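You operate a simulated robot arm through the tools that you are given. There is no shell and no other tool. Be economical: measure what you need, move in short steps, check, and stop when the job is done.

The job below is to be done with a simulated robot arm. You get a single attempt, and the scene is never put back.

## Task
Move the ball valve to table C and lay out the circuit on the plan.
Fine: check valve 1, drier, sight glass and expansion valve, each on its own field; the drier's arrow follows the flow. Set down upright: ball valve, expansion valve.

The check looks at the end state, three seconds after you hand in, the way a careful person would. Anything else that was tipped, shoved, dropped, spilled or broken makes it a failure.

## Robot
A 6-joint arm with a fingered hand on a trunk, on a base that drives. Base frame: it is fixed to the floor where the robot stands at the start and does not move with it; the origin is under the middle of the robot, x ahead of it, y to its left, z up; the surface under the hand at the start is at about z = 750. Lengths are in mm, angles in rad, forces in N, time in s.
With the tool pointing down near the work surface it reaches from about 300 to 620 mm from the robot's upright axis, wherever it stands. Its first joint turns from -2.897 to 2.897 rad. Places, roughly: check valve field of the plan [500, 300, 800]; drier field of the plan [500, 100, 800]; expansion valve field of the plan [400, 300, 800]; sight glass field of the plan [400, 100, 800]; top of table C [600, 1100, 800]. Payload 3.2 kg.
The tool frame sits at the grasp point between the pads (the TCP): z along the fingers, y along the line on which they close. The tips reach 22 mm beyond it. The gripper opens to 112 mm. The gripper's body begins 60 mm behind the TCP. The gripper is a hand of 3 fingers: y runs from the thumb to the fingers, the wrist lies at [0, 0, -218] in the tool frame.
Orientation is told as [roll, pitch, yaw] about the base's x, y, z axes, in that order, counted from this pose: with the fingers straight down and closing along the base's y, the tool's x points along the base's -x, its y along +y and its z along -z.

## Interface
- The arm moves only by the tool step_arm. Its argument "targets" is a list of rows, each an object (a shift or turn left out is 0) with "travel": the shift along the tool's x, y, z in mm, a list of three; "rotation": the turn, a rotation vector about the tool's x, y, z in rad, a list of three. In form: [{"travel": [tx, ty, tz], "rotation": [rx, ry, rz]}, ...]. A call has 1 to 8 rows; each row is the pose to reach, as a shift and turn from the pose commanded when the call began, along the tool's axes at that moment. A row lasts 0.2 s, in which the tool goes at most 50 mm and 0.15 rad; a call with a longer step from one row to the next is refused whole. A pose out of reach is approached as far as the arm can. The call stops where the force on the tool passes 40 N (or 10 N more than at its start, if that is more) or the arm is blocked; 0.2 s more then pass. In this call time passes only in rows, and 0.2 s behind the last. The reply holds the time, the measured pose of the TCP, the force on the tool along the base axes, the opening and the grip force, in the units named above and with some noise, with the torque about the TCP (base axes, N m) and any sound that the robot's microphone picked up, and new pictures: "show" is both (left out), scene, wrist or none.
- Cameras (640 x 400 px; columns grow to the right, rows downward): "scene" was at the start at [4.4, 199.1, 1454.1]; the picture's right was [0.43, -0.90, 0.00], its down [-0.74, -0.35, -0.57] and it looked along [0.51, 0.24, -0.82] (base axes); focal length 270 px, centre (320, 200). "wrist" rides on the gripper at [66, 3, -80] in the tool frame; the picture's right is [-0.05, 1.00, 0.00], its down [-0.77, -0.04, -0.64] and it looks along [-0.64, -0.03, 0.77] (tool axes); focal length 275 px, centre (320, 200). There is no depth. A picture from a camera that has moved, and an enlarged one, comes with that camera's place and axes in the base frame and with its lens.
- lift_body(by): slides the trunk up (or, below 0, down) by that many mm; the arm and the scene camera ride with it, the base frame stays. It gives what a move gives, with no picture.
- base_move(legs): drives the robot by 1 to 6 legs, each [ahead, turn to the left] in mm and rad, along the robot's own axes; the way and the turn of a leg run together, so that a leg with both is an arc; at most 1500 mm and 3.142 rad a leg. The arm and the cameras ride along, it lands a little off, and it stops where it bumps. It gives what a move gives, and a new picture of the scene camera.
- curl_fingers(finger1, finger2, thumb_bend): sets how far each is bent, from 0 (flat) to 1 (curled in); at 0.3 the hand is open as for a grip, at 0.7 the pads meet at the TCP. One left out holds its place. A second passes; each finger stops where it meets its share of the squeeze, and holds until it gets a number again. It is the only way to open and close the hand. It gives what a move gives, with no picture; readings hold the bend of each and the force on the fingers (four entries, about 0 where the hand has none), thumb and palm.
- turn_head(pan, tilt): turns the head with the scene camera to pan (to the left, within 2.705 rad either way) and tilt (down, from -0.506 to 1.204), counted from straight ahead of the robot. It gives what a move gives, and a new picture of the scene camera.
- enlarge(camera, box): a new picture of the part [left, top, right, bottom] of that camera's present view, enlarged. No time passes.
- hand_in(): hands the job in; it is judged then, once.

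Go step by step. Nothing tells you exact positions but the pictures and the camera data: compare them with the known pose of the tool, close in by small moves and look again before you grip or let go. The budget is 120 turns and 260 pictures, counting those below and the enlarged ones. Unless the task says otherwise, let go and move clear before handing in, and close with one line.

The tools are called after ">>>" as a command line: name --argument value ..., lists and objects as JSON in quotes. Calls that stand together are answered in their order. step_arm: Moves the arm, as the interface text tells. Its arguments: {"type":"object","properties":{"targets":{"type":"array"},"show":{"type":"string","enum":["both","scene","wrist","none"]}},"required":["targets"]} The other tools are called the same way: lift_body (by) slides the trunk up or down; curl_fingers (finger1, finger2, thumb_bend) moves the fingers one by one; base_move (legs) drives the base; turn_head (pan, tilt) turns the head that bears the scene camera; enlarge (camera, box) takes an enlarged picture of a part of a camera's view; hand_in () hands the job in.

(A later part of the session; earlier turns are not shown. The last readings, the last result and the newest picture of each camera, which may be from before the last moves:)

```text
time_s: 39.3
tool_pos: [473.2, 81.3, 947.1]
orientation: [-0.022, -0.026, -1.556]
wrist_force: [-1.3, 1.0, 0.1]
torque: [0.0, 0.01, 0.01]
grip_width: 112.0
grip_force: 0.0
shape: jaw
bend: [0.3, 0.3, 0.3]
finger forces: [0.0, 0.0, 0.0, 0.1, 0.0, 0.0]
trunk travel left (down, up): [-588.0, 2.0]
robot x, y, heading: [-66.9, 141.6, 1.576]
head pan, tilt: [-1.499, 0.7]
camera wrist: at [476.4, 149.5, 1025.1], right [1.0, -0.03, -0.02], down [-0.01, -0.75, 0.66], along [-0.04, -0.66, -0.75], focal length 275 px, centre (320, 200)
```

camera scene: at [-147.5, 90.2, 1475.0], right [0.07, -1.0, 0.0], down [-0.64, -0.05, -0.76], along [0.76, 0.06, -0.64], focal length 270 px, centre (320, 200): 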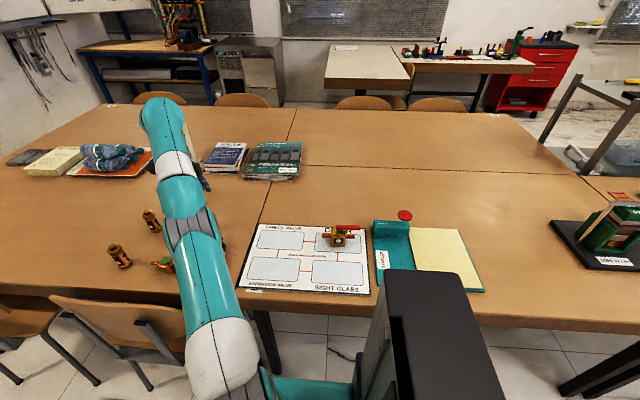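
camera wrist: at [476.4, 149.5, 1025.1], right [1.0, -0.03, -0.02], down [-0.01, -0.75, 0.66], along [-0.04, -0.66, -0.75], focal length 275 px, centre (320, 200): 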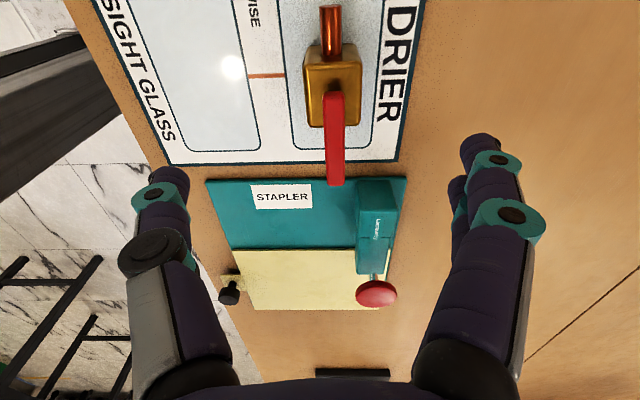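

>>> step_arm --targets '[{"travel": [-5, 5, 38], "rotation": [-0.011, 0.013, 0.007]}, {"travel": [-9, 11, 77], "rotation": [-0.022, 0.026, 0.015]}]' --show "both"

>>> enlarge --camera "scene" --box '[290, 200, 390, 270]'

```text
time_s: 39.9
tool_pos: [480.4, 72.6, 869.5]
orientation: [0.0, -0.002, -1.572]
wrist_force: [0.1, -0.1, 0.2]
torque: [0.04, -0.02, 0.03]
grip_width: 112.0
grip_force: 0.0
shape: jaw
bend: [0.3, 0.3, 0.3]
finger forces: [0.1, 0.0, 0.1, 0.1, 0.1, 0.1]
out of reach, approached as far as the arm can: row 2
trunk travel left (down, up): [-588.0, 2.0]
robot x, y, heading: [-62.4, 140.0, 1.573]
head pan, tilt: [-1.499, 0.7]
camera scene: at [-147.2, 90.7, 1563.1], right [0.07, -1.0, 0.0], down [-0.64, -0.05, -0.76], along [0.76, 0.06, -0.64], focal length 270 px, centre (320, 200)
camera wrist: at [483.3, 138.4, 948.8], right [1.0, -0.05, 0.0], down [-0.04, -0.77, 0.64], along [-0.03, -0.64, -0.77], focal length 275 px, centre (320, 200)
```

scene: 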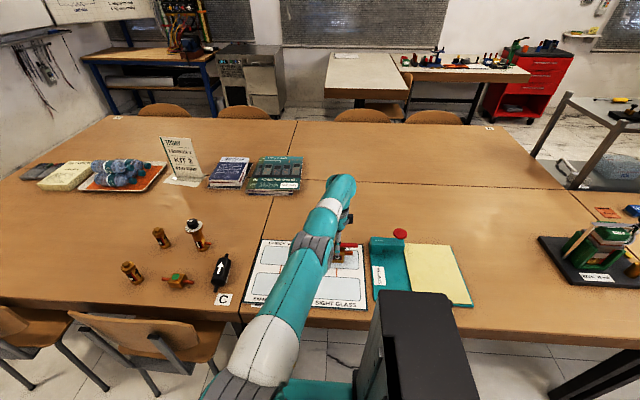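
wrist: 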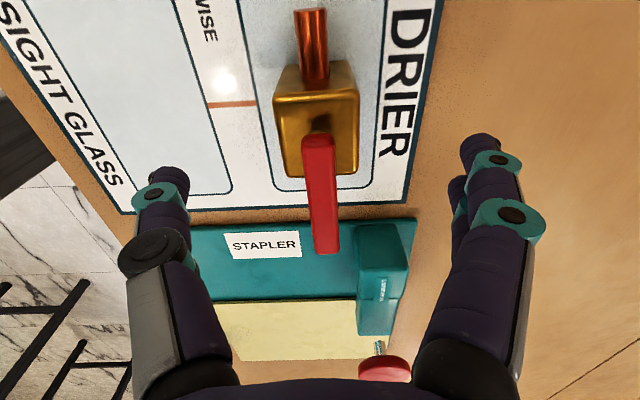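

```text
5.71 times, centred on (340, 235) of scene
camera zoom: at [-147.2, 90.7, 1563.1], right [0.07, -1.0, 0.0], down [-0.64, -0.05, -0.76], along [0.76, 0.06, -0.64], focal length 1543 px, centre (206, 0)
```

zoom: 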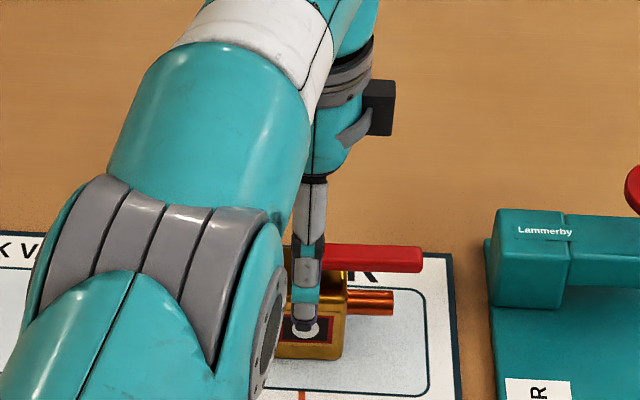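

I'm at the edge of reach here, so I lift clear and bring the base ~40 mm closer to the table.

>>> step_arm --targets '[{"travel": [0, -15, -40]}, {"travel": [0, -30, -80]}]' --show "none"

>>> base_move --legs '[[-130, 0.3], [-130, -0.3], [250, 0]]'

```text
time_s: 40.5
tool_pos: [451.2, 73.2, 949.7]
orientation: [0.002, -0.001, -1.572]
wrist_force: [-0.7, 0.1, 0.9]
torque: [-0.01, 0.03, 0.02]
grip_width: 112.3
grip_force: 0.0
shape: jaw
bend: [0.3, 0.3, 0.3]
finger forces: [0.0, 0.0, 0.0, 0.0, 0.1, 0.0]
trunk travel left (down, up): [-588.0, 2.0]
robot x, y, heading: [-62.3, 145.2, 1.571]
head pan, tilt: [-1.499, 0.7]
```

```text
time_s: 44.2
tool_pos: [489.5, 68.3, 949.6]
orientation: [0.001, 0.002, -1.572]
wrist_force: [0.0, 0.0, 0.5]
torque: [0.03, -0.02, -0.02]
grip_width: 112.0
grip_force: 0.1
shape: jaw
bend: [0.3, 0.3, 0.3]
finger forces: [0.1, 0.0, 0.1, 0.0, 0.0, 0.0]
trunk travel left (down, up): [-588.0, 2.0]
robot x, y, heading: [-25.3, 136.8, 1.569]
head pan, tilt: [-1.499, 0.7]
camera scene: at [-108.9, 86.3, 1563.1], right [0.07, -1.0, 0.0], down [-0.64, -0.05, -0.76], along [0.76, 0.05, -0.64], focal length 270 px, centre (320, 200)
```

scene: 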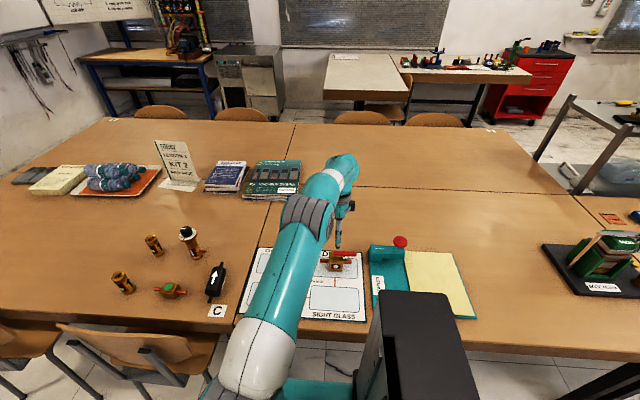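

>>> step_arm --targets '[{"travel": [-2, -5, 40]}, {"travel": [-3, -10, 80]}]' --show "wrist"

>>> enlarge --camera "wrist" --box '[220, 0, 420, 270]'

```text
time_s: 44.8
tool_pos: [479.7, 65.3, 867.8]
orientation: [0.001, 0.0, -1.574]
wrist_force: [-0.6, 0.3, 1.0]
torque: [0.01, -0.02, -0.02]
grip_width: 111.9
grip_force: 0.0
shape: jaw
bend: [0.3, 0.3, 0.3]
finger forces: [0.0, 0.0, 0.0, 0.0, 0.1, 0.0]
trunk travel left (down, up): [-588.0, 2.0]
robot x, y, heading: [-27.5, 136.6, 1.566]
head pan, tilt: [-1.499, 0.7]
camera wrist: at [483.1, 130.8, 947.4], right [1.0, -0.05, 0.0], down [-0.04, -0.77, 0.64], along [-0.03, -0.64, -0.77], focal length 275 px, centre (320, 200)
```

wrist: 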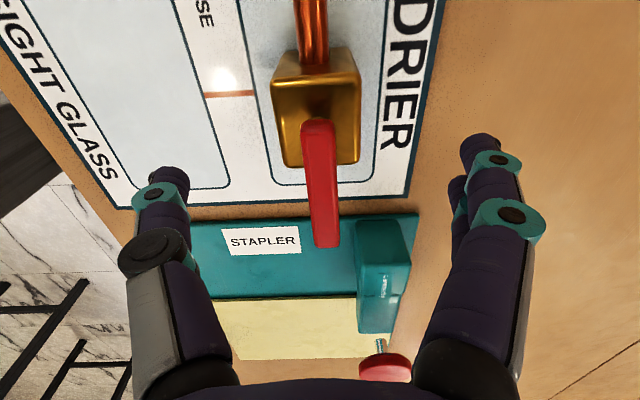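

```text
1.48 times, centred on (320, 135) of wrist
camera zoom: at [483.1, 130.8, 947.4], right [1.0, -0.05, 0.0], down [-0.04, -0.77, 0.64], along [-0.03, -0.64, -0.77], focal length 408 px, centre (320, 296)
```

zoom: 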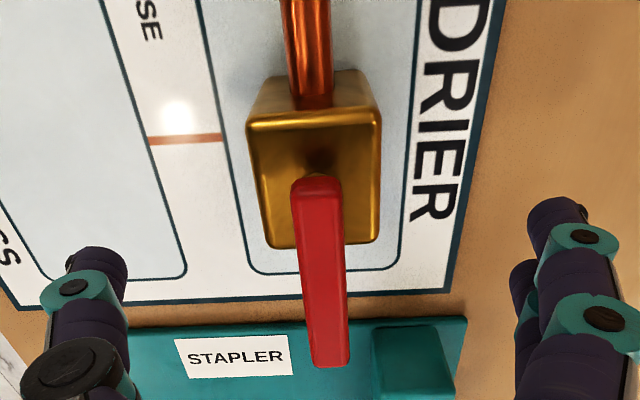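

Centred well over the body. Descending to grip height (z≈795).

>>> step_arm --targets '[{"travel": [2, 0, 25]}, {"travel": [2, 0, 50]}, {"travel": [2, 0, 73]}]' --show "wrist"

>>> curl_fingers --finger1 0.62 --finger2 0.62 --thumb_bend 0.62

```text
time_s: 45.6
tool_pos: [479.8, 67.2, 794.4]
orientation: [0.0, -0.001, -1.572]
wrist_force: [-0.5, 0.0, -0.3]
torque: [0.01, 0.05, 0.0]
grip_width: 111.8
grip_force: 0.0
shape: jaw
bend: [0.3, 0.3, 0.3]
finger forces: [0.1, 0.0, 0.0, 0.0, 0.1, 0.0]
trunk travel left (down, up): [-588.0, 2.0]
robot x, y, heading: [-29.2, 135.7, 1.574]
head pan, tilt: [-1.499, 0.7]
camera wrist: at [482.9, 133.6, 874.9], right [1.0, -0.05, 0.0], down [-0.04, -0.77, 0.64], along [-0.03, -0.64, -0.77], focal length 275 px, centre (320, 200)
```

wrist: 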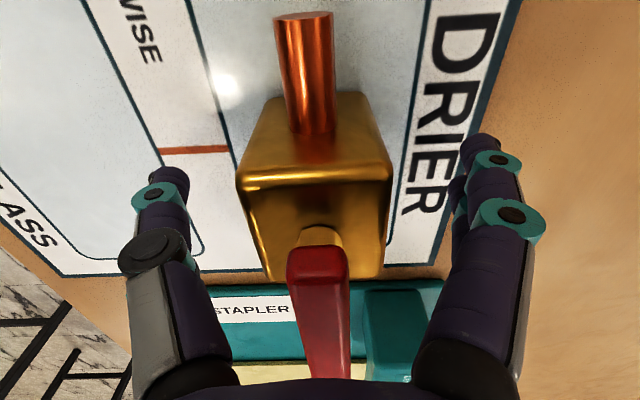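

```text
time_s: 46.6
tool_pos: [480.1, 68.4, 793.7]
orientation: [-0.002, 0.001, -1.572]
wrist_force: [0.2, -0.1, -0.8]
torque: [0.04, 0.05, 0.0]
grip_width: 39.7
grip_force: 6.8
shape: fingers
bend: [0.56, 0.56, 0.58]
finger forces: [3.5, 3.7, 0.0, 0.0, 6.8, 0.0]
trunk travel left (down, up): [-588.0, 2.0]
robot x, y, heading: [-29.2, 137.7, 1.568]
head pan, tilt: [-1.499, 0.7]
```

Contact on both sides; squeeze more and test lift.

>>> curl_fingers --finger1 0.8 --finger2 0.8 --thumb_bend 0.8

>>> step_arm --targets '[{"travel": [0, 0, -15]}, {"travel": [0, 0, -30]}]' --show "wrist"

```text
time_s: 47.6
tool_pos: [479.8, 68.0, 794.5]
orientation: [0.0, 0.001, -1.573]
wrist_force: [0.1, -0.1, -0.2]
torque: [0.0, 0.0, 0.0]
grip_width: 37.4
grip_force: 25.1
shape: fingers
bend: [0.58, 0.57, 0.62]
finger forces: [12.6, 12.6, 0.0, 0.0, 25.2, 0.0]
trunk travel left (down, up): [-588.0, 2.0]
robot x, y, heading: [-26.3, 136.6, 1.574]
head pan, tilt: [-1.499, 0.7]
```

```text
time_s: 48.2
tool_pos: [480.4, 68.4, 826.9]
orientation: [-0.002, -0.001, -1.573]
wrist_force: [0.4, 0.0, -3.6]
torque: [-0.01, 0.0, -0.01]
grip_width: 37.8
grip_force: 25.2
shape: fingers
bend: [0.58, 0.57, 0.62]
finger forces: [12.5, 12.7, 0.0, 0.1, 25.2, 0.0]
trunk travel left (down, up): [-588.0, 2.0]
robot x, y, heading: [-26.3, 135.3, 1.569]
head pan, tilt: [-1.499, 0.7]
camera wrist: at [484.1, 133.2, 905.6], right [1.0, -0.05, 0.0], down [-0.04, -0.77, 0.64], along [-0.03, -0.64, -0.77], focal length 275 px, centre (320, 200)
```

wrist: 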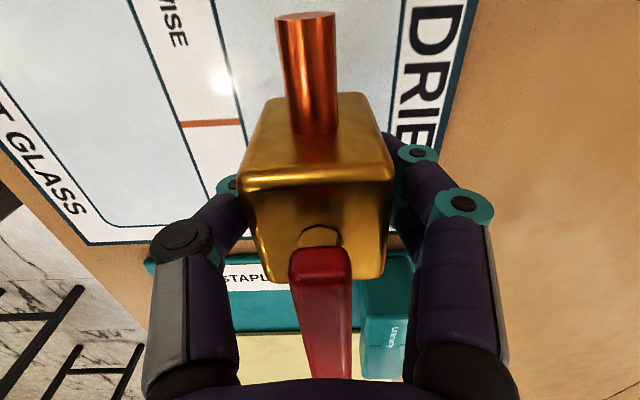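

The ball valve is firmly held. I raise it and bring it closer in, then drive to the side of table C with more clearance to the chairs.

>>> step_arm --targets '[{"travel": [0, -10, -40]}, {"travel": [0, -35, -75]}, {"travel": [0, -60, -110]}, {"travel": [0, -90, -140]}]' --show "none"

>>> base_move --legs '[[-150, 0], [150, 0.38], [150, -0.38], [310, 0]]'

>>> turn_head --pan -1.2 --tilt 1.0

```text
time_s: 49.2
tool_pos: [390.2, 68.0, 966.8]
orientation: [0.001, 0.0, -1.573]
wrist_force: [-0.2, -0.4, -4.4]
torque: [0.01, -0.03, 0.01]
grip_width: 37.5
grip_force: 25.1
shape: fingers
bend: [0.58, 0.57, 0.63]
finger forces: [12.4, 12.3, 0.0, 0.1, 24.9, 0.0]
trunk travel left (down, up): [-588.0, 2.0]
robot x, y, heading: [-26.3, 138.5, 1.576]
head pan, tilt: [-1.499, 0.7]
```

```text
time_s: 54.6
tool_pos: [332.3, 528.9, 967.0]
orientation: [0.0, 0.001, -1.568]
wrist_force: [0.4, 0.8, -3.4]
torque: [-0.02, -0.02, -0.01]
grip_width: 37.4
grip_force: 24.2
shape: fingers
bend: [0.58, 0.57, 0.63]
finger forces: [12.4, 12.3, 0.0, 0.0, 24.6, 0.0]
trunk travel left (down, up): [-588.0, 2.0]
robot x, y, heading: [-87.5, 596.4, 1.579]
head pan, tilt: [-1.499, 0.7]
camera scene: at [-167.5, 543.5, 1563.1], right [0.08, -1.0, 0.0], down [-0.64, -0.05, -0.76], along [0.76, 0.06, -0.64], focal length 270 px, centre (320, 200)
```

scene: 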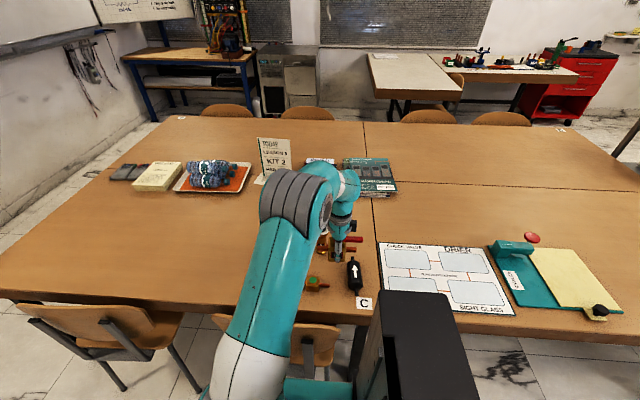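

```text
time_s: 55.4
tool_pos: [332.5, 529.3, 966.6]
orientation: [0.001, 0.0, -1.567]
wrist_force: [0.2, 0.1, -2.5]
torque: [-0.01, -0.01, 0.02]
grip_width: 37.5
grip_force: 25.1
shape: fingers
bend: [0.58, 0.57, 0.63]
finger forces: [12.5, 12.3, 0.0, 0.0, 24.6, 0.0]
trunk travel left (down, up): [-588.0, 2.0]
robot x, y, heading: [-89.4, 597.4, 1.577]
head pan, tilt: [-1.201, 1.0]
camera scene: at [-187.4, 561.6, 1539.7], right [0.37, -0.93, 0.0], down [-0.78, -0.31, -0.54], along [0.5, 0.2, -0.84], focal length 270 px, centre (320, 200)
```

scene: 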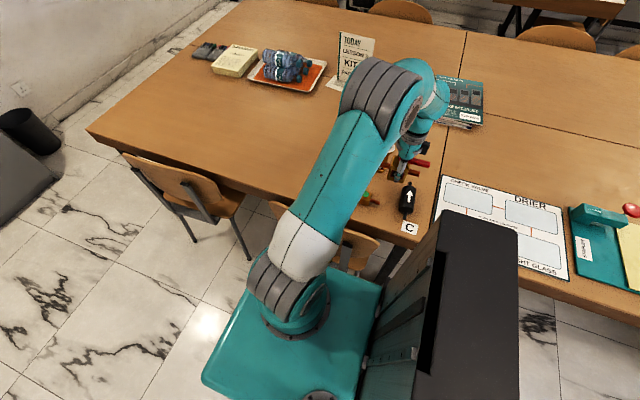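

No bump. I carry the valve over to a free spot on table C near (380, 870).

>>> step_arm --targets '[{"travel": [43, 6, 0]}, {"travel": [85, 12, 0]}, {"travel": [128, 18, 0]}, {"travel": [170, 24, 0]}, {"travel": [213, 30, 0]}, {"travel": [256, 36, 0]}, {"travel": [298, 42, 0]}, {"travel": [341, 48, 0]}]' --show "none"

>>> step_arm --targets '[{"travel": [0, 0, 40]}, {"travel": [0, 0, 80]}, {"travel": [0, 0, 115]}]' --show "both"

```text
time_s: 57.2
tool_pos: [379.3, 873.8, 966.8]
orientation: [0.002, -0.002, -1.569]
wrist_force: [-0.6, 0.5, -2.8]
torque: [-0.03, 0.01, 0.0]
grip_width: 37.5
grip_force: 24.5
shape: fingers
bend: [0.58, 0.57, 0.63]
finger forces: [12.4, 12.2, 0.1, 0.0, 24.5, 0.0]
trunk travel left (down, up): [-588.0, 2.0]
robot x, y, heading: [-86.7, 594.9, 1.579]
head pan, tilt: [-1.201, 1.0]
```

```text
time_s: 58.0
tool_pos: [380.2, 871.0, 852.1]
orientation: [-0.001, -0.001, -1.567]
wrist_force: [-0.4, 0.0, -3.2]
torque: [0.01, -0.08, 0.0]
grip_width: 37.4
grip_force: 24.9
shape: fingers
bend: [0.58, 0.57, 0.63]
finger forces: [12.4, 12.2, 0.0, 0.0, 24.5, 0.1]
trunk travel left (down, up): [-588.0, 2.0]
robot x, y, heading: [-87.6, 597.8, 1.578]
head pan, tilt: [-1.201, 1.0]
camera scene: at [-187.1, 562.0, 1539.7], right [0.37, -0.93, 0.0], down [-0.78, -0.31, -0.54], along [0.5, 0.2, -0.84], focal length 270 px, centre (320, 200)
camera wrist: at [382.6, 936.9, 932.0], right [1.0, -0.04, 0.0], down [-0.03, -0.77, 0.64], along [-0.03, -0.63, -0.77], focal length 275 px, centre (320, 200)
```

scene: 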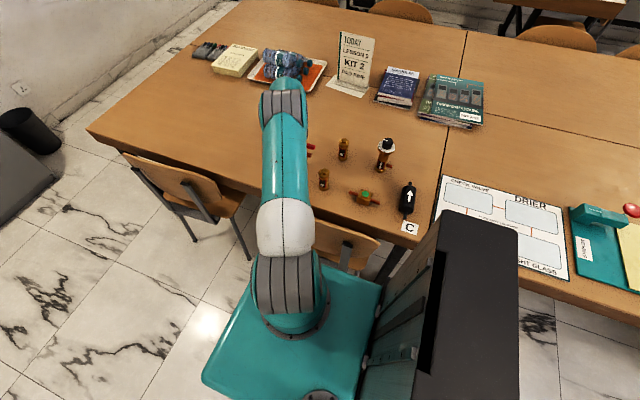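
wrist: 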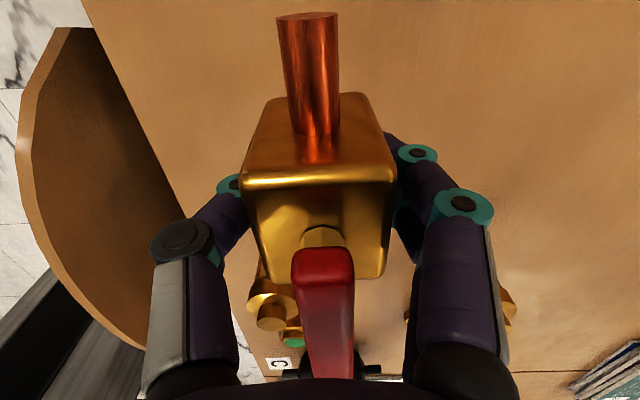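

Clear spot. I shift 20 mm more away from the check valve and lower until contact.

>>> step_arm --targets '[{"travel": [20, 0, 15]}, {"travel": [20, 0, 45]}, {"travel": [20, 0, 54]}]' --show "none"

>>> step_arm --targets '[{"travel": [0, 0, 1.5]}, {"travel": [0, 0, 3]}, {"travel": [0, 0, 4.5]}]' --show "none"

```text
time_s: 58.8
tool_pos: [380.9, 890.7, 797.2]
orientation: [0.0, -0.001, -1.566]
wrist_force: [0.1, 0.8, -3.7]
torque: [0.0, 0.03, 0.0]
grip_width: 37.4
grip_force: 24.1
shape: fingers
bend: [0.58, 0.57, 0.63]
finger forces: [12.4, 12.2, 0.0, 0.1, 24.5, 0.0]
trunk travel left (down, up): [-588.0, 2.0]
robot x, y, heading: [-88.9, 593.1, 1.582]
head pan, tilt: [-1.201, 1.0]
```

```text
time_s: 59.6
tool_pos: [380.4, 892.2, 792.2]
orientation: [-0.001, 0.0, -1.567]
wrist_force: [0.5, 0.5, -4.0]
torque: [0.06, 0.0, -0.01]
grip_width: 37.3
grip_force: 24.4
shape: fingers
bend: [0.58, 0.57, 0.63]
finger forces: [12.4, 12.2, 0.1, 0.0, 24.5, 0.0]
trunk travel left (down, up): [-588.0, 2.0]
robot x, y, heading: [-86.5, 595.8, 1.579]
head pan, tilt: [-1.201, 1.0]
```

Not touching yet; going down a little further.

>>> step_arm --targets '[{"travel": [0, 0, 1]}, {"travel": [0, 0, 2]}, {"travel": [0, 0, 3]}]' --show "none"

>>> enlarge --camera "scene" --box '[250, 100, 370, 200]'

```text
time_s: 60.4
tool_pos: [378.4, 890.3, 790.8]
orientation: [0.001, 0.0, -1.568]
wrist_force: [-0.3, 0.1, -3.3]
torque: [-0.02, 0.01, -0.02]
grip_width: 37.3
grip_force: 24.8
shape: fingers
bend: [0.58, 0.57, 0.63]
finger forces: [12.5, 12.2, 0.0, 0.0, 24.5, 0.1]
trunk travel left (down, up): [-588.0, 2.0]
robot x, y, heading: [-89.7, 596.3, 1.582]
head pan, tilt: [-1.201, 1.0]
```

```text
4.00 times, centred on (310, 150) of scene
camera zoom: at [-187.4, 561.9, 1539.7], right [0.37, -0.93, 0.0], down [-0.78, -0.31, -0.54], along [0.5, 0.2, -0.84], focal length 1080 px, centre (360, 400)
```

zoom: 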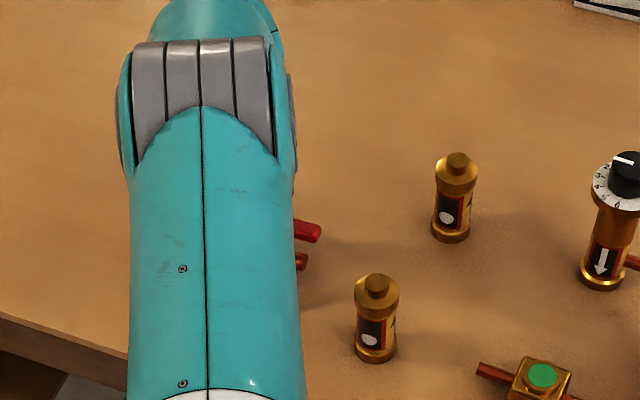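

>>> step_arm --targets '[{"travel": [0, 0, 1]}, {"travel": [0, 0, 2]}, {"travel": [0, 0, 3]}]' --show "none"

```text
time_s: 61.2
tool_pos: [377.8, 890.8, 788.0]
orientation: [0.001, 0.0, -1.567]
wrist_force: [-1.2, 0.6, 2.2]
torque: [0.06, -0.05, 0.01]
grip_width: 37.3
grip_force: 25.1
shape: fingers
bend: [0.58, 0.57, 0.63]
finger forces: [11.8, 11.6, 0.0, 0.0, 25.4, 0.0]
trunk travel left (down, up): [-588.0, 2.0]
robot x, y, heading: [-85.8, 596.7, 1.578]
head pan, tilt: [-1.201, 1.0]
```

Contact made (force reversed). Releasing.

>>> curl_fingers --finger1 0.5 --finger2 0.5 --thumb_bend 0.5

>>> curl_fingers --finger1 0.3 --finger2 0.3 --thumb_bend 0.3

>>> step_arm --targets '[{"travel": [0, 0, -40]}, {"travel": [0, 0, -80]}, {"travel": [0, 0, -120]}, {"travel": [0, 0, -150]}]' --show "wrist"

```text
time_s: 62.2
tool_pos: [379.8, 889.9, 787.5]
orientation: [0.001, 0.001, -1.567]
wrist_force: [-0.6, 0.3, 0.2]
torque: [-0.01, -0.02, -0.01]
grip_width: 54.4
grip_force: 0.0
shape: fingers
bend: [0.5, 0.5, 0.5]
finger forces: [0.1, 0.0, 0.1, 0.0, 0.0, 0.0]
trunk travel left (down, up): [-588.0, 2.0]
robot x, y, heading: [-88.9, 599.3, 1.583]
head pan, tilt: [-1.201, 1.0]
```

```text
time_s: 63.2
tool_pos: [379.0, 890.4, 787.9]
orientation: [-0.001, 0.001, -1.567]
wrist_force: [0.3, 0.6, 0.4]
torque: [-0.05, -0.01, 0.01]
grip_width: 111.1
grip_force: 0.0
shape: fingers
bend: [0.3, 0.3, 0.3]
finger forces: [0.1, 0.1, 0.0, 0.1, 0.0, 0.1]
trunk travel left (down, up): [-588.0, 2.0]
robot x, y, heading: [-83.5, 594.2, 1.582]
head pan, tilt: [-1.201, 1.0]
```

```text
time_s: 64.2
tool_pos: [379.9, 891.0, 939.2]
orientation: [0.001, 0.0, -1.57]
wrist_force: [0.0, -0.1, -0.1]
torque: [-0.02, 0.03, 0.04]
grip_width: 111.6
grip_force: 0.0
shape: fingers
bend: [0.3, 0.3, 0.3]
finger forces: [0.1, 0.0, 0.0, 0.1, 0.0, 0.1]
trunk travel left (down, up): [-588.0, 2.0]
robot x, y, heading: [-88.8, 596.6, 1.579]
head pan, tilt: [-1.201, 1.0]
camera wrist: at [382.8, 956.9, 1018.0], right [1.0, -0.04, 0.0], down [-0.03, -0.77, 0.64], along [-0.03, -0.64, -0.77], focal length 275 px, centre (320, 200)
```

wrist: 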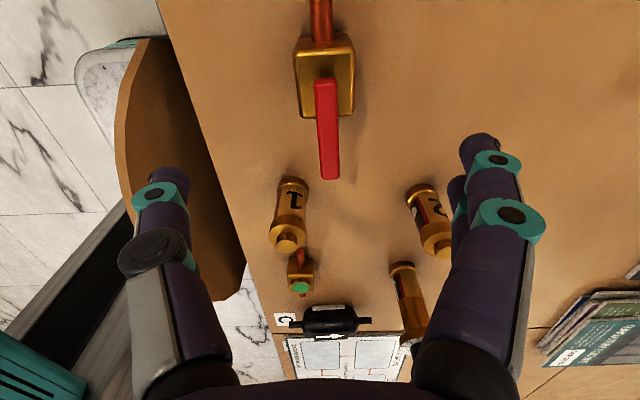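

The ball valve stands upright on table C. Next is check valve 1 near (340, 756); I move above it.

>>> step_arm --targets '[{"travel": [-34, -10, 10]}, {"travel": [-68, -20, 20]}, {"travel": [-102, -30, 35]}, {"travel": [-135, -40, 49]}]' --show "wrist"

```text
time_s: 65.2
tool_pos: [338.0, 754.2, 890.4]
orientation: [0.002, 0.001, -1.568]
wrist_force: [0.6, -1.2, 0.2]
torque: [-0.01, 0.0, -0.03]
grip_width: 111.3
grip_force: 0.1
shape: fingers
bend: [0.3, 0.3, 0.3]
finger forces: [0.0, 0.0, 0.1, 0.1, 0.0, 0.0]
trunk travel left (down, up): [-588.0, 2.0]
robot x, y, heading: [-83.5, 593.2, 1.582]
head pan, tilt: [-1.201, 1.0]
camera wrist: at [341.7, 820.4, 969.8], right [1.0, -0.04, 0.0], down [-0.03, -0.77, 0.64], along [-0.03, -0.64, -0.77], focal length 275 px, centre (320, 200)
```

wrist: 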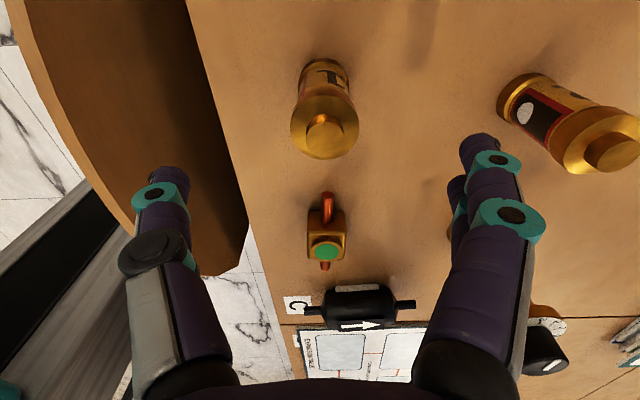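

>>> step_arm --targets '[{"travel": [4.5, 2.5, 30]}, {"travel": [4.5, 2.5, 60]}, {"travel": [4.5, 2.5, 90]}]' --show "wrist"

>>> curl_fingers --finger1 0.65 --finger2 0.65 --thumb_bend 0.65

```text
time_s: 66.0
tool_pos: [341.4, 760.3, 798.8]
orientation: [0.001, 0.001, -1.567]
wrist_force: [0.6, 0.2, 0.2]
torque: [0.0, -0.02, 0.01]
grip_width: 111.4
grip_force: 0.0
shape: fingers
bend: [0.3, 0.3, 0.3]
finger forces: [0.0, 0.1, 0.0, 0.1, 0.0, 0.0]
trunk travel left (down, up): [-588.0, 2.0]
robot x, y, heading: [-87.2, 593.1, 1.581]
head pan, tilt: [-1.201, 1.0]
camera wrist: at [344.2, 826.5, 878.7], right [1.0, -0.04, 0.0], down [-0.03, -0.77, 0.64], along [-0.03, -0.64, -0.77], focal length 275 px, centre (320, 200)
```

wrist: 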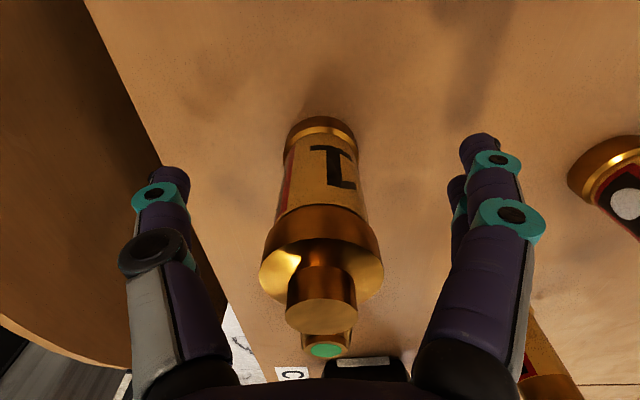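

```text
time_s: 67.0
tool_pos: [341.5, 760.1, 799.9]
orientation: [0.002, -0.001, -1.568]
wrist_force: [0.2, 0.2, 1.0]
torque: [0.02, 0.0, -0.02]
grip_width: 27.3
grip_force: 5.3
shape: fingers
bend: [0.61, 0.58, 0.61]
finger forces: [1.7, 4.4, 0.0, 0.0, 5.8, 0.1]
trunk travel left (down, up): [-588.0, 2.0]
robot x, y, heading: [-86.1, 596.3, 1.579]
head pan, tilt: [-1.201, 1.0]
```

>>> curl_fingers --finger1 0.75 --finger2 0.75 --thumb_bend 0.75

>>> step_arm --targets '[{"travel": [0, 0, -20]}, {"travel": [0, 0, -60]}, {"travel": [0, 0, -100]}, {"travel": [0, 0, -140]}, {"travel": [0, 0, -170]}]' --show "both"

```text
time_s: 68.0
tool_pos: [341.6, 760.4, 799.9]
orientation: [0.001, 0.0, -1.567]
wrist_force: [-0.2, -0.7, -0.3]
torque: [0.02, 0.02, 0.03]
grip_width: 23.3
grip_force: 17.1
shape: fingers
bend: [0.71, 0.65, 0.64]
finger forces: [6.4, 11.0, 0.0, 0.0, 16.6, 0.0]
trunk travel left (down, up): [-588.0, 2.0]
robot x, y, heading: [-85.9, 595.9, 1.58]
head pan, tilt: [-1.201, 1.0]
```

```text
time_s: 69.2
tool_pos: [341.7, 762.1, 969.0]
orientation: [0.0, -0.002, -1.566]
wrist_force: [0.2, -0.6, -1.4]
torque: [0.01, -0.02, -0.03]
grip_width: 23.3
grip_force: 16.5
shape: fingers
bend: [0.71, 0.65, 0.64]
finger forces: [6.3, 10.8, 0.1, 0.1, 16.3, 0.0]
trunk travel left (down, up): [-588.0, 2.0]
robot x, y, heading: [-86.6, 596.1, 1.577]
head pan, tilt: [-1.201, 1.0]
camera scene: at [-187.8, 561.7, 1539.6], right [0.37, -0.93, 0.0], down [-0.78, -0.31, -0.54], along [0.5, 0.2, -0.84], focal length 270 px, centre (320, 200)
camera wrist: at [345.0, 827.1, 1048.7], right [1.0, -0.04, 0.0], down [-0.03, -0.77, 0.64], along [-0.03, -0.64, -0.77], focal length 275 px, centre (320, 200)
```

scene: 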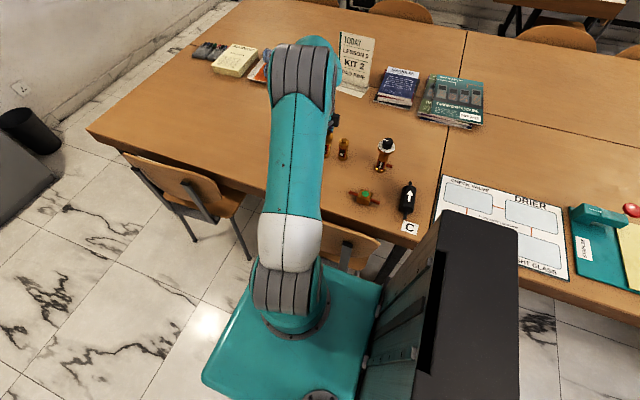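
wrist: 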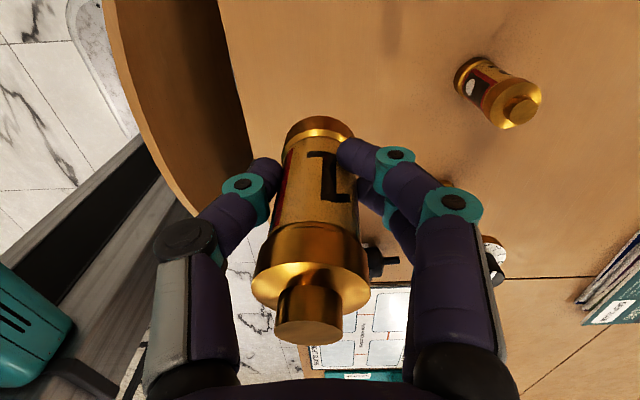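

Held firmly. I drive back beside the plan and closer to it.

>>> base_move --legs '[[-310, 0], [-150, 0.38], [-150, -0.38], [200, 0]]'

>>> turn_head --pan -1.4 --tilt 0.85

```text
time_s: 74.8
tool_pos: [401.8, 355.1, 968.4]
orientation: [-0.002, -0.001, -1.573]
wrist_force: [-0.1, 0.5, -1.5]
torque: [0.0, 0.02, -0.02]
grip_width: 23.2
grip_force: 16.1
shape: fingers
bend: [0.71, 0.65, 0.64]
finger forces: [6.3, 10.6, 0.0, 0.1, 15.9, 0.0]
trunk travel left (down, up): [-588.0, 2.0]
robot x, y, heading: [-25.5, 192.6, 1.571]
head pan, tilt: [-1.201, 1.0]
camera scene: at [-128.7, 159.3, 1539.7], right [0.36, -0.93, 0.0], down [-0.78, -0.31, -0.54], along [0.5, 0.2, -0.84], focal length 270 px, centre (320, 200)
```

scene: 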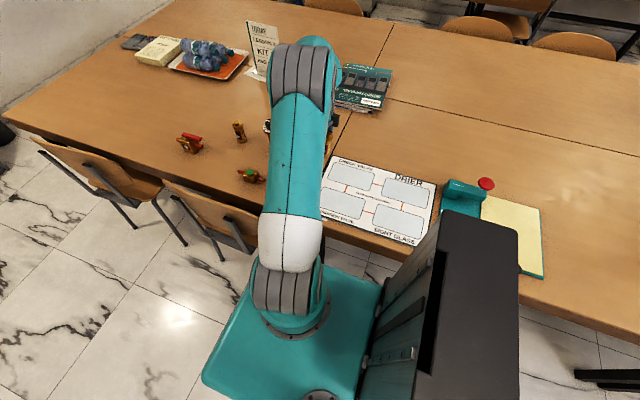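

```text
time_s: 75.5
tool_pos: [401.4, 354.9, 968.1]
orientation: [0.0, 0.0, -1.573]
wrist_force: [-0.1, 1.3, -0.8]
torque: [0.01, 0.01, 0.0]
grip_width: 22.8
grip_force: 16.9
shape: fingers
bend: [0.71, 0.65, 0.64]
finger forces: [6.3, 10.6, 0.2, 0.1, 16.0, 0.1]
trunk travel left (down, up): [-588.0, 2.0]
robot x, y, heading: [-27.9, 188.9, 1.572]
head pan, tilt: [-1.4, 0.85]
camera scene: at [-116.6, 146.5, 1550.7], right [0.17, -0.98, 0.0], down [-0.74, -0.13, -0.66], along [0.65, 0.11, -0.75], focal length 270 px, centre (320, 200)
```

scene: 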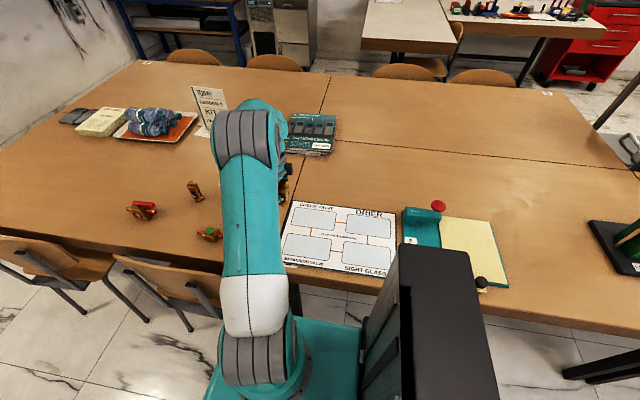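

>>> step_arm --targets '[{"travel": [-28, 24, 20]}, {"travel": [-56, 49, 45]}, {"travel": [-83, 73, 78]}]' --show "both"

>>> enlarge --camera "scene" --box '[240, 180, 420, 300]'

```text
time_s: 76.3
tool_pos: [476.1, 270.4, 890.4]
orientation: [0.0, 0.0, -1.57]
wrist_force: [-0.1, 0.4, -1.3]
torque: [0.02, -0.01, 0.04]
grip_width: 23.1
grip_force: 16.0
shape: fingers
bend: [0.71, 0.65, 0.64]
finger forces: [6.0, 10.5, 0.1, 0.1, 15.8, 0.0]
trunk travel left (down, up): [-588.0, 2.0]
robot x, y, heading: [-22.9, 191.8, 1.575]
head pan, tilt: [-1.4, 0.85]
camera scene: at [-115.7, 146.0, 1550.9], right [0.17, -0.99, 0.0], down [-0.74, -0.13, -0.66], along [0.65, 0.11, -0.75], focal length 270 px, centre (320, 200)
camera wrist: at [479.3, 336.6, 969.6], right [1.0, -0.05, 0.0], down [-0.04, -0.77, 0.64], along [-0.03, -0.64, -0.77], focal length 275 px, centre (320, 200)
```

scene: 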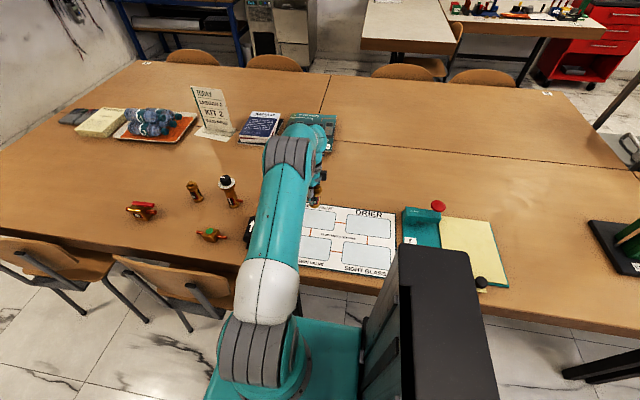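
wrist: 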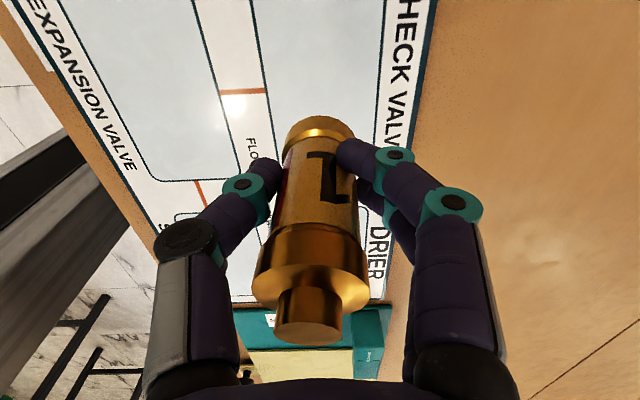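

```text
3.33 times, centred on (330, 240) of scene
camera zoom: at [-115.7, 146.0, 1550.9], right [0.17, -0.99, 0.0], down [-0.74, -0.13, -0.66], along [0.65, 0.11, -0.75], focal length 900 px, centre (287, 67)
```

zoom: 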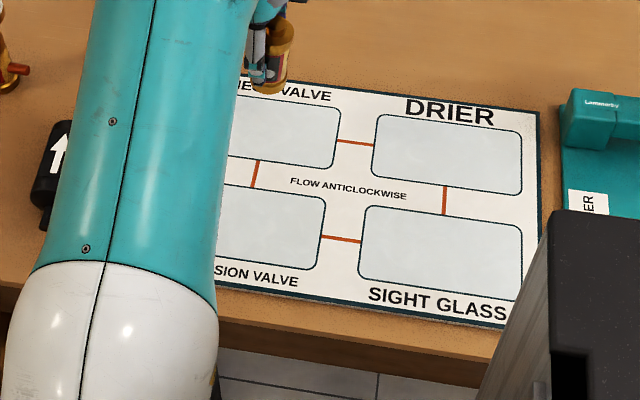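

Field centre is at about (478, 268), right under the valve. Lowering.

>>> step_arm --targets '[{"travel": [-2, 2, 40]}, {"travel": [-2, 2, 70]}, {"travel": [-2, 2, 80]}]' --show "none"

>>> step_arm --targets '[{"travel": [0, 0, 1]}, {"travel": [0, 0, 2]}, {"travel": [0, 0, 3]}, {"travel": [0, 0, 4]}]' --show "none"

```text
time_s: 77.2
tool_pos: [476.6, 270.8, 810.4]
orientation: [0.002, -0.001, -1.571]
wrist_force: [-0.2, 0.5, -0.6]
torque: [0.04, 0.02, 0.0]
grip_width: 22.7
grip_force: 16.1
shape: fingers
bend: [0.71, 0.65, 0.64]
finger forces: [6.0, 10.6, 0.1, 0.1, 15.6, 0.1]
trunk travel left (down, up): [-588.0, 2.0]
robot x, y, heading: [-29.3, 188.7, 1.573]
head pan, tilt: [-1.4, 0.85]
```

```text
time_s: 78.2
tool_pos: [476.7, 269.5, 806.5]
orientation: [-0.002, -0.001, -1.573]
wrist_force: [0.0, 0.3, -2.4]
torque: [-0.01, 0.0, 0.02]
grip_width: 23.1
grip_force: 15.9
shape: fingers
bend: [0.71, 0.65, 0.64]
finger forces: [5.8, 10.6, 0.0, 0.1, 15.8, 0.0]
trunk travel left (down, up): [-588.0, 2.0]
robot x, y, heading: [-29.2, 191.7, 1.571]
head pan, tilt: [-1.4, 0.85]
```

>>> step_arm --targets '[{"travel": [0, 0, 1]}, {"travel": [0, 0, 2]}]' --show "none"

>>> step_arm --targets '[{"travel": [0, 0, 1]}]' --show "wrist"

```text
time_s: 78.8
tool_pos: [476.7, 270.6, 805.4]
orientation: [0.002, 0.001, -1.571]
wrist_force: [0.4, 1.2, 1.2]
torque: [0.01, 0.0, -0.04]
grip_width: 23.1
grip_force: 16.7
shape: fingers
bend: [0.71, 0.66, 0.64]
finger forces: [6.2, 11.2, 0.1, 0.0, 16.5, 0.0]
trunk travel left (down, up): [-588.0, 2.0]
robot x, y, heading: [-26.1, 194.6, 1.57]
head pan, tilt: [-1.4, 0.85]
```

```text
time_s: 79.2
tool_pos: [476.7, 269.4, 803.1]
orientation: [0.001, 0.0, -1.57]
wrist_force: [0.4, 1.1, 3.4]
torque: [-0.05, 0.05, 0.02]
grip_width: 22.7
grip_force: 17.2
shape: fingers
bend: [0.71, 0.66, 0.64]
finger forces: [6.4, 11.6, 0.1, 0.0, 16.7, 0.0]
trunk travel left (down, up): [-588.0, 2.0]
robot x, y, heading: [-27.5, 192.1, 1.571]
head pan, tilt: [-1.4, 0.85]
camera wrist: at [480.3, 335.5, 883.5], right [1.0, -0.05, 0.0], down [-0.04, -0.77, 0.64], along [-0.03, -0.64, -0.77], focal length 275 px, centre (320, 200)
```

wrist: 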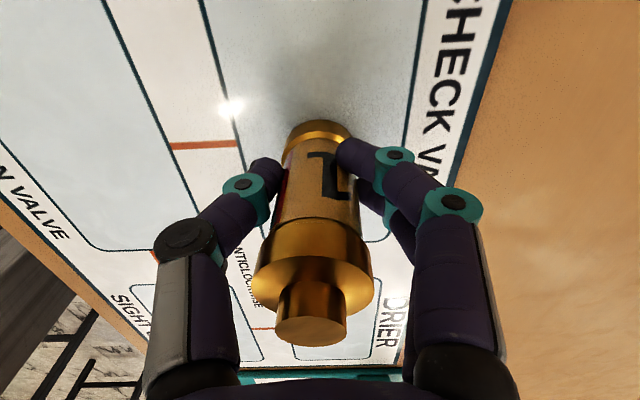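

Contact. Releasing gently and moving up.

>>> curl_fingers --finger1 0.55 --finger2 0.55 --thumb_bend 0.55

>>> curl_fingers --finger1 0.3 --finger2 0.3 --thumb_bend 0.3

>>> step_arm --targets '[{"travel": [0, 0, -40]}, {"travel": [0, 0, -80]}, {"travel": [0, 0, -120]}, {"travel": [0, -20, -155]}]' --show "wrist"

```text
time_s: 80.2
tool_pos: [477.9, 270.1, 804.2]
orientation: [0.001, -0.001, -1.573]
wrist_force: [-0.1, 0.5, -0.3]
torque: [0.01, 0.05, 0.0]
grip_width: 40.6
grip_force: 0.0
shape: fingers
bend: [0.55, 0.55, 0.55]
finger forces: [0.0, 0.0, 0.1, 0.1, 0.0, 0.0]
trunk travel left (down, up): [-588.0, 2.0]
robot x, y, heading: [-29.2, 186.6, 1.573]
head pan, tilt: [-1.4, 0.85]
```

```text
time_s: 81.2
tool_pos: [477.9, 269.3, 802.3]
orientation: [0.001, 0.0, -1.569]
wrist_force: [0.2, 0.0, -0.4]
torque: [0.0, -0.01, -0.01]
grip_width: 111.2
grip_force: 0.1
shape: fingers
bend: [0.3, 0.3, 0.3]
finger forces: [0.0, 0.1, 0.0, 0.0, 0.0, 0.1]
trunk travel left (down, up): [-588.0, 2.0]
robot x, y, heading: [-31.1, 194.8, 1.574]
head pan, tilt: [-1.4, 0.85]
```

```text
time_s: 82.2
tool_pos: [455.0, 271.3, 958.8]
orientation: [0.002, 0.001, -1.571]
wrist_force: [0.3, -0.5, 1.1]
torque: [0.02, 0.01, 0.02]
grip_width: 111.5
grip_force: 0.0
shape: fingers
bend: [0.3, 0.3, 0.3]
finger forces: [0.0, 0.0, 0.0, 0.1, 0.0, 0.0]
trunk travel left (down, up): [-588.0, 2.0]
robot x, y, heading: [-28.2, 187.3, 1.572]
head pan, tilt: [-1.4, 0.85]
camera wrist: at [457.9, 336.4, 1038.3], right [1.0, -0.05, 0.0], down [-0.04, -0.77, 0.64], along [-0.03, -0.64, -0.77], focal length 275 px, centre (320, 200)
```

wrist: 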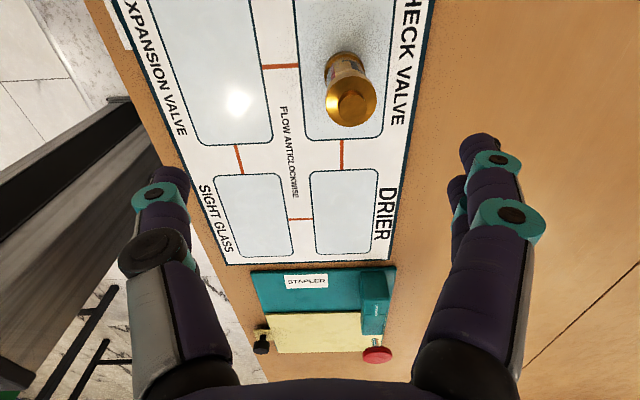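

Check valve 1 stands in its field. Next the drier at ≈(376, 471); I turn the hand so that it closes across it (yaw 0).

>>> step_arm --targets '[{"travel": [18, -7, 0], "rotation": [0, 0, -0.143]}, {"travel": [36, -14, 0], "rotation": [0, 0, -0.286]}, {"travel": [54, -21, 0], "rotation": [0, 0, -0.429]}, {"travel": [72, -28, 0], "rotation": [0, 0, -0.572]}, {"travel": [91, -36, 0], "rotation": [0, 0, -0.715]}, {"travel": [109, -43, 5], "rotation": [0, 0, -0.858]}, {"travel": [127, -50, 10], "rotation": [0, 0, -1.001]}, {"travel": [145, -57, 15], "rotation": [0, 0, -1.144]}]' --show "none"

>>> step_arm --targets '[{"travel": [14, 14, 2], "rotation": [0, 0, -0.143]}, {"travel": [28, 28, 4], "rotation": [0, 0, -0.286]}, {"travel": [42.8, 41, 5], "rotation": [0, 0, -0.427]}]' --show "both"

```text
time_s: 84.0
tool_pos: [400.5, 414.9, 942.8]
orientation: [0.001, 0.0, -0.427]
wrist_force: [0.0, -0.8, 0.7]
torque: [0.01, -0.01, -0.03]
grip_width: 111.1
grip_force: 0.1
shape: fingers
bend: [0.3, 0.3, 0.3]
finger forces: [0.0, 0.0, 0.0, 0.0, 0.1, 0.0]
trunk travel left (down, up): [-588.0, 2.0]
robot x, y, heading: [-26.8, 190.8, 1.571]
head pan, tilt: [-1.4, 0.85]
```

```text
time_s: 84.8
tool_pos: [378.2, 469.1, 938.0]
orientation: [0.0, 0.001, 0.001]
wrist_force: [-0.7, 0.3, 0.1]
torque: [-0.01, 0.04, 0.03]
grip_width: 111.6
grip_force: 0.1
shape: fingers
bend: [0.3, 0.3, 0.3]
finger forces: [0.1, 0.0, 0.1, 0.0, 0.0, 0.0]
trunk travel left (down, up): [-588.0, 2.0]
robot x, y, heading: [-26.8, 190.6, 1.575]
head pan, tilt: [-1.4, 0.85]
camera scene: at [-116.8, 146.5, 1550.8], right [0.17, -0.99, 0.0], down [-0.74, -0.13, -0.66], along [0.65, 0.11, -0.75], focal length 270 px, centre (320, 200)
camera wrist: at [312.2, 471.9, 1018.2], right [0.04, 1.0, 0.0], down [0.77, -0.03, 0.64], along [0.64, -0.03, -0.77], focal length 275 px, centre (320, 200)
```

scene: 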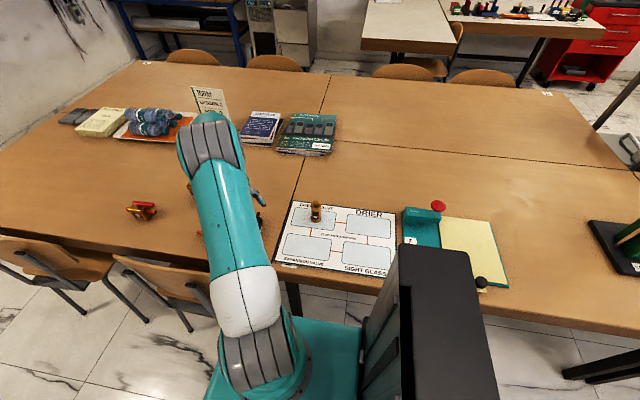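
wrist: 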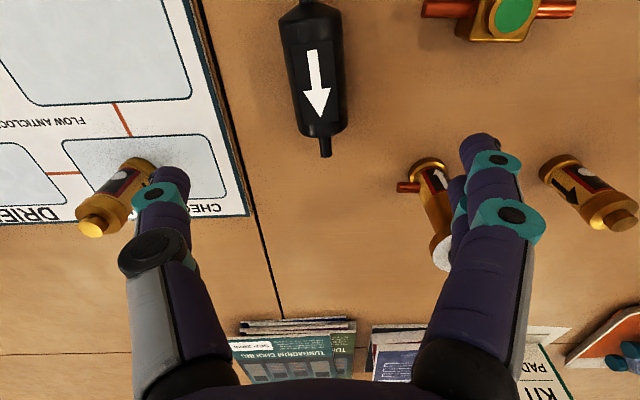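

>>> step_arm --targets '[{"travel": [30, -4, 10]}, {"travel": [60, -4, 20]}]' --show "wrist"

>>> enlarge --camera "wrist" --box '[200, 0, 440, 220]'

```text
time_s: 85.3
tool_pos: [316.5, 465.0, 918.3]
orientation: [0.0, -0.002, 0.0]
wrist_force: [-0.4, 0.4, 0.5]
torque: [-0.01, -0.05, 0.0]
grip_width: 111.0
grip_force: 0.0
shape: fingers
bend: [0.3, 0.3, 0.3]
finger forces: [0.1, 0.0, 0.0, 0.0, 0.1, 0.0]
trunk travel left (down, up): [-588.0, 2.0]
robot x, y, heading: [-26.8, 190.7, 1.575]
head pan, tilt: [-1.4, 0.85]
camera wrist: at [250.7, 467.6, 998.7], right [0.05, 1.0, 0.0], down [0.77, -0.04, 0.64], along [0.64, -0.03, -0.77], focal length 275 px, centre (320, 200)
```

wrist: 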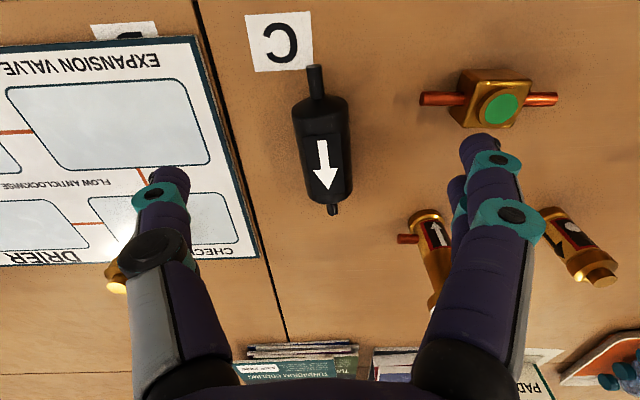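

```text
1.82 times, centred on (320, 110) of wrist
camera zoom: at [250.7, 467.6, 998.7], right [0.05, 1.0, 0.0], down [0.77, -0.04, 0.64], along [0.64, -0.03, -0.77], focal length 500 px, centre (320, 364)
```

zoom: 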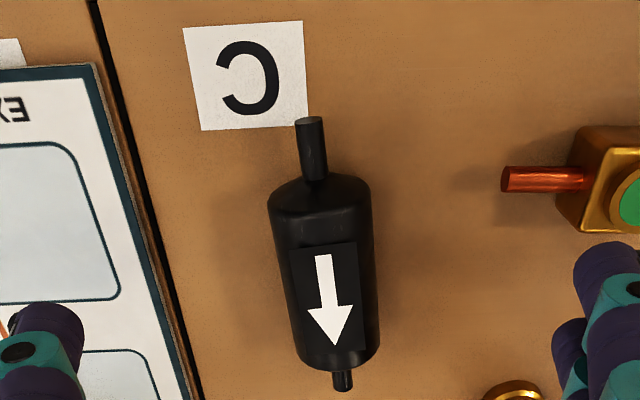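

The drier lies at about (378, 467), axis turned ≈0.075 rad. I narrow the hand a little, align and move over it.

>>> curl_fingers --finger1 0.4 --finger2 0.4 --thumb_bend 0.4

>>> step_arm --targets '[{"travel": [-23, 1, 20], "rotation": [0, 0, -0.025]}, {"travel": [-46, 1.5, 45], "rotation": [0, 0, -0.05]}, {"travel": [-68.5, 2, 78], "rotation": [0, 0, -0.075]}]' --show "wrist"

```text
time_s: 86.3
tool_pos: [317.4, 466.0, 918.6]
orientation: [0.0, -0.001, 0.0]
wrist_force: [-0.3, 0.0, 0.1]
torque: [-0.01, 0.01, 0.03]
grip_width: 84.4
grip_force: 0.0
shape: fingers
bend: [0.4, 0.4, 0.4]
finger forces: [0.0, 0.0, 0.0, 0.1, 0.0, 0.1]
trunk travel left (down, up): [-588.0, 2.0]
robot x, y, heading: [-23.9, 192.6, 1.568]
head pan, tilt: [-1.4, 0.85]
```

```text
time_s: 87.2
tool_pos: [386.3, 466.7, 840.5]
orientation: [-0.001, 0.0, 0.075]
wrist_force: [-0.1, -0.1, 0.1]
torque: [0.02, -0.02, 0.01]
grip_width: 84.6
grip_force: 0.0
shape: fingers
bend: [0.4, 0.4, 0.4]
finger forces: [0.0, 0.0, 0.2, 0.0, 0.0, 0.0]
trunk travel left (down, up): [-588.0, 2.0]
robot x, y, heading: [-26.8, 191.1, 1.574]
head pan, tilt: [-1.4, 0.85]
camera wrist: at [320.6, 464.7, 919.9], right [-0.03, 1.0, 0.0], down [0.77, 0.02, 0.64], along [0.64, 0.02, -0.77], focal length 275 px, centre (320, 200)
```

wrist: 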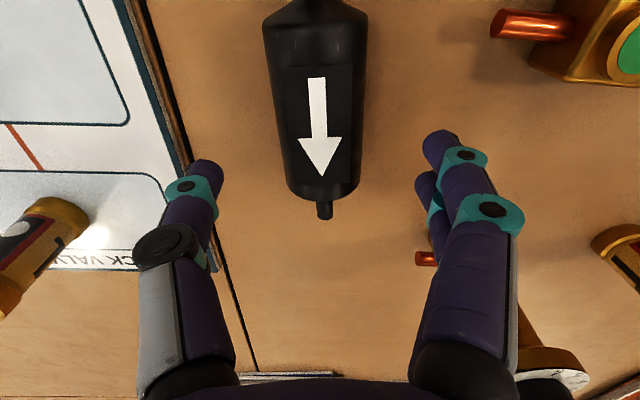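

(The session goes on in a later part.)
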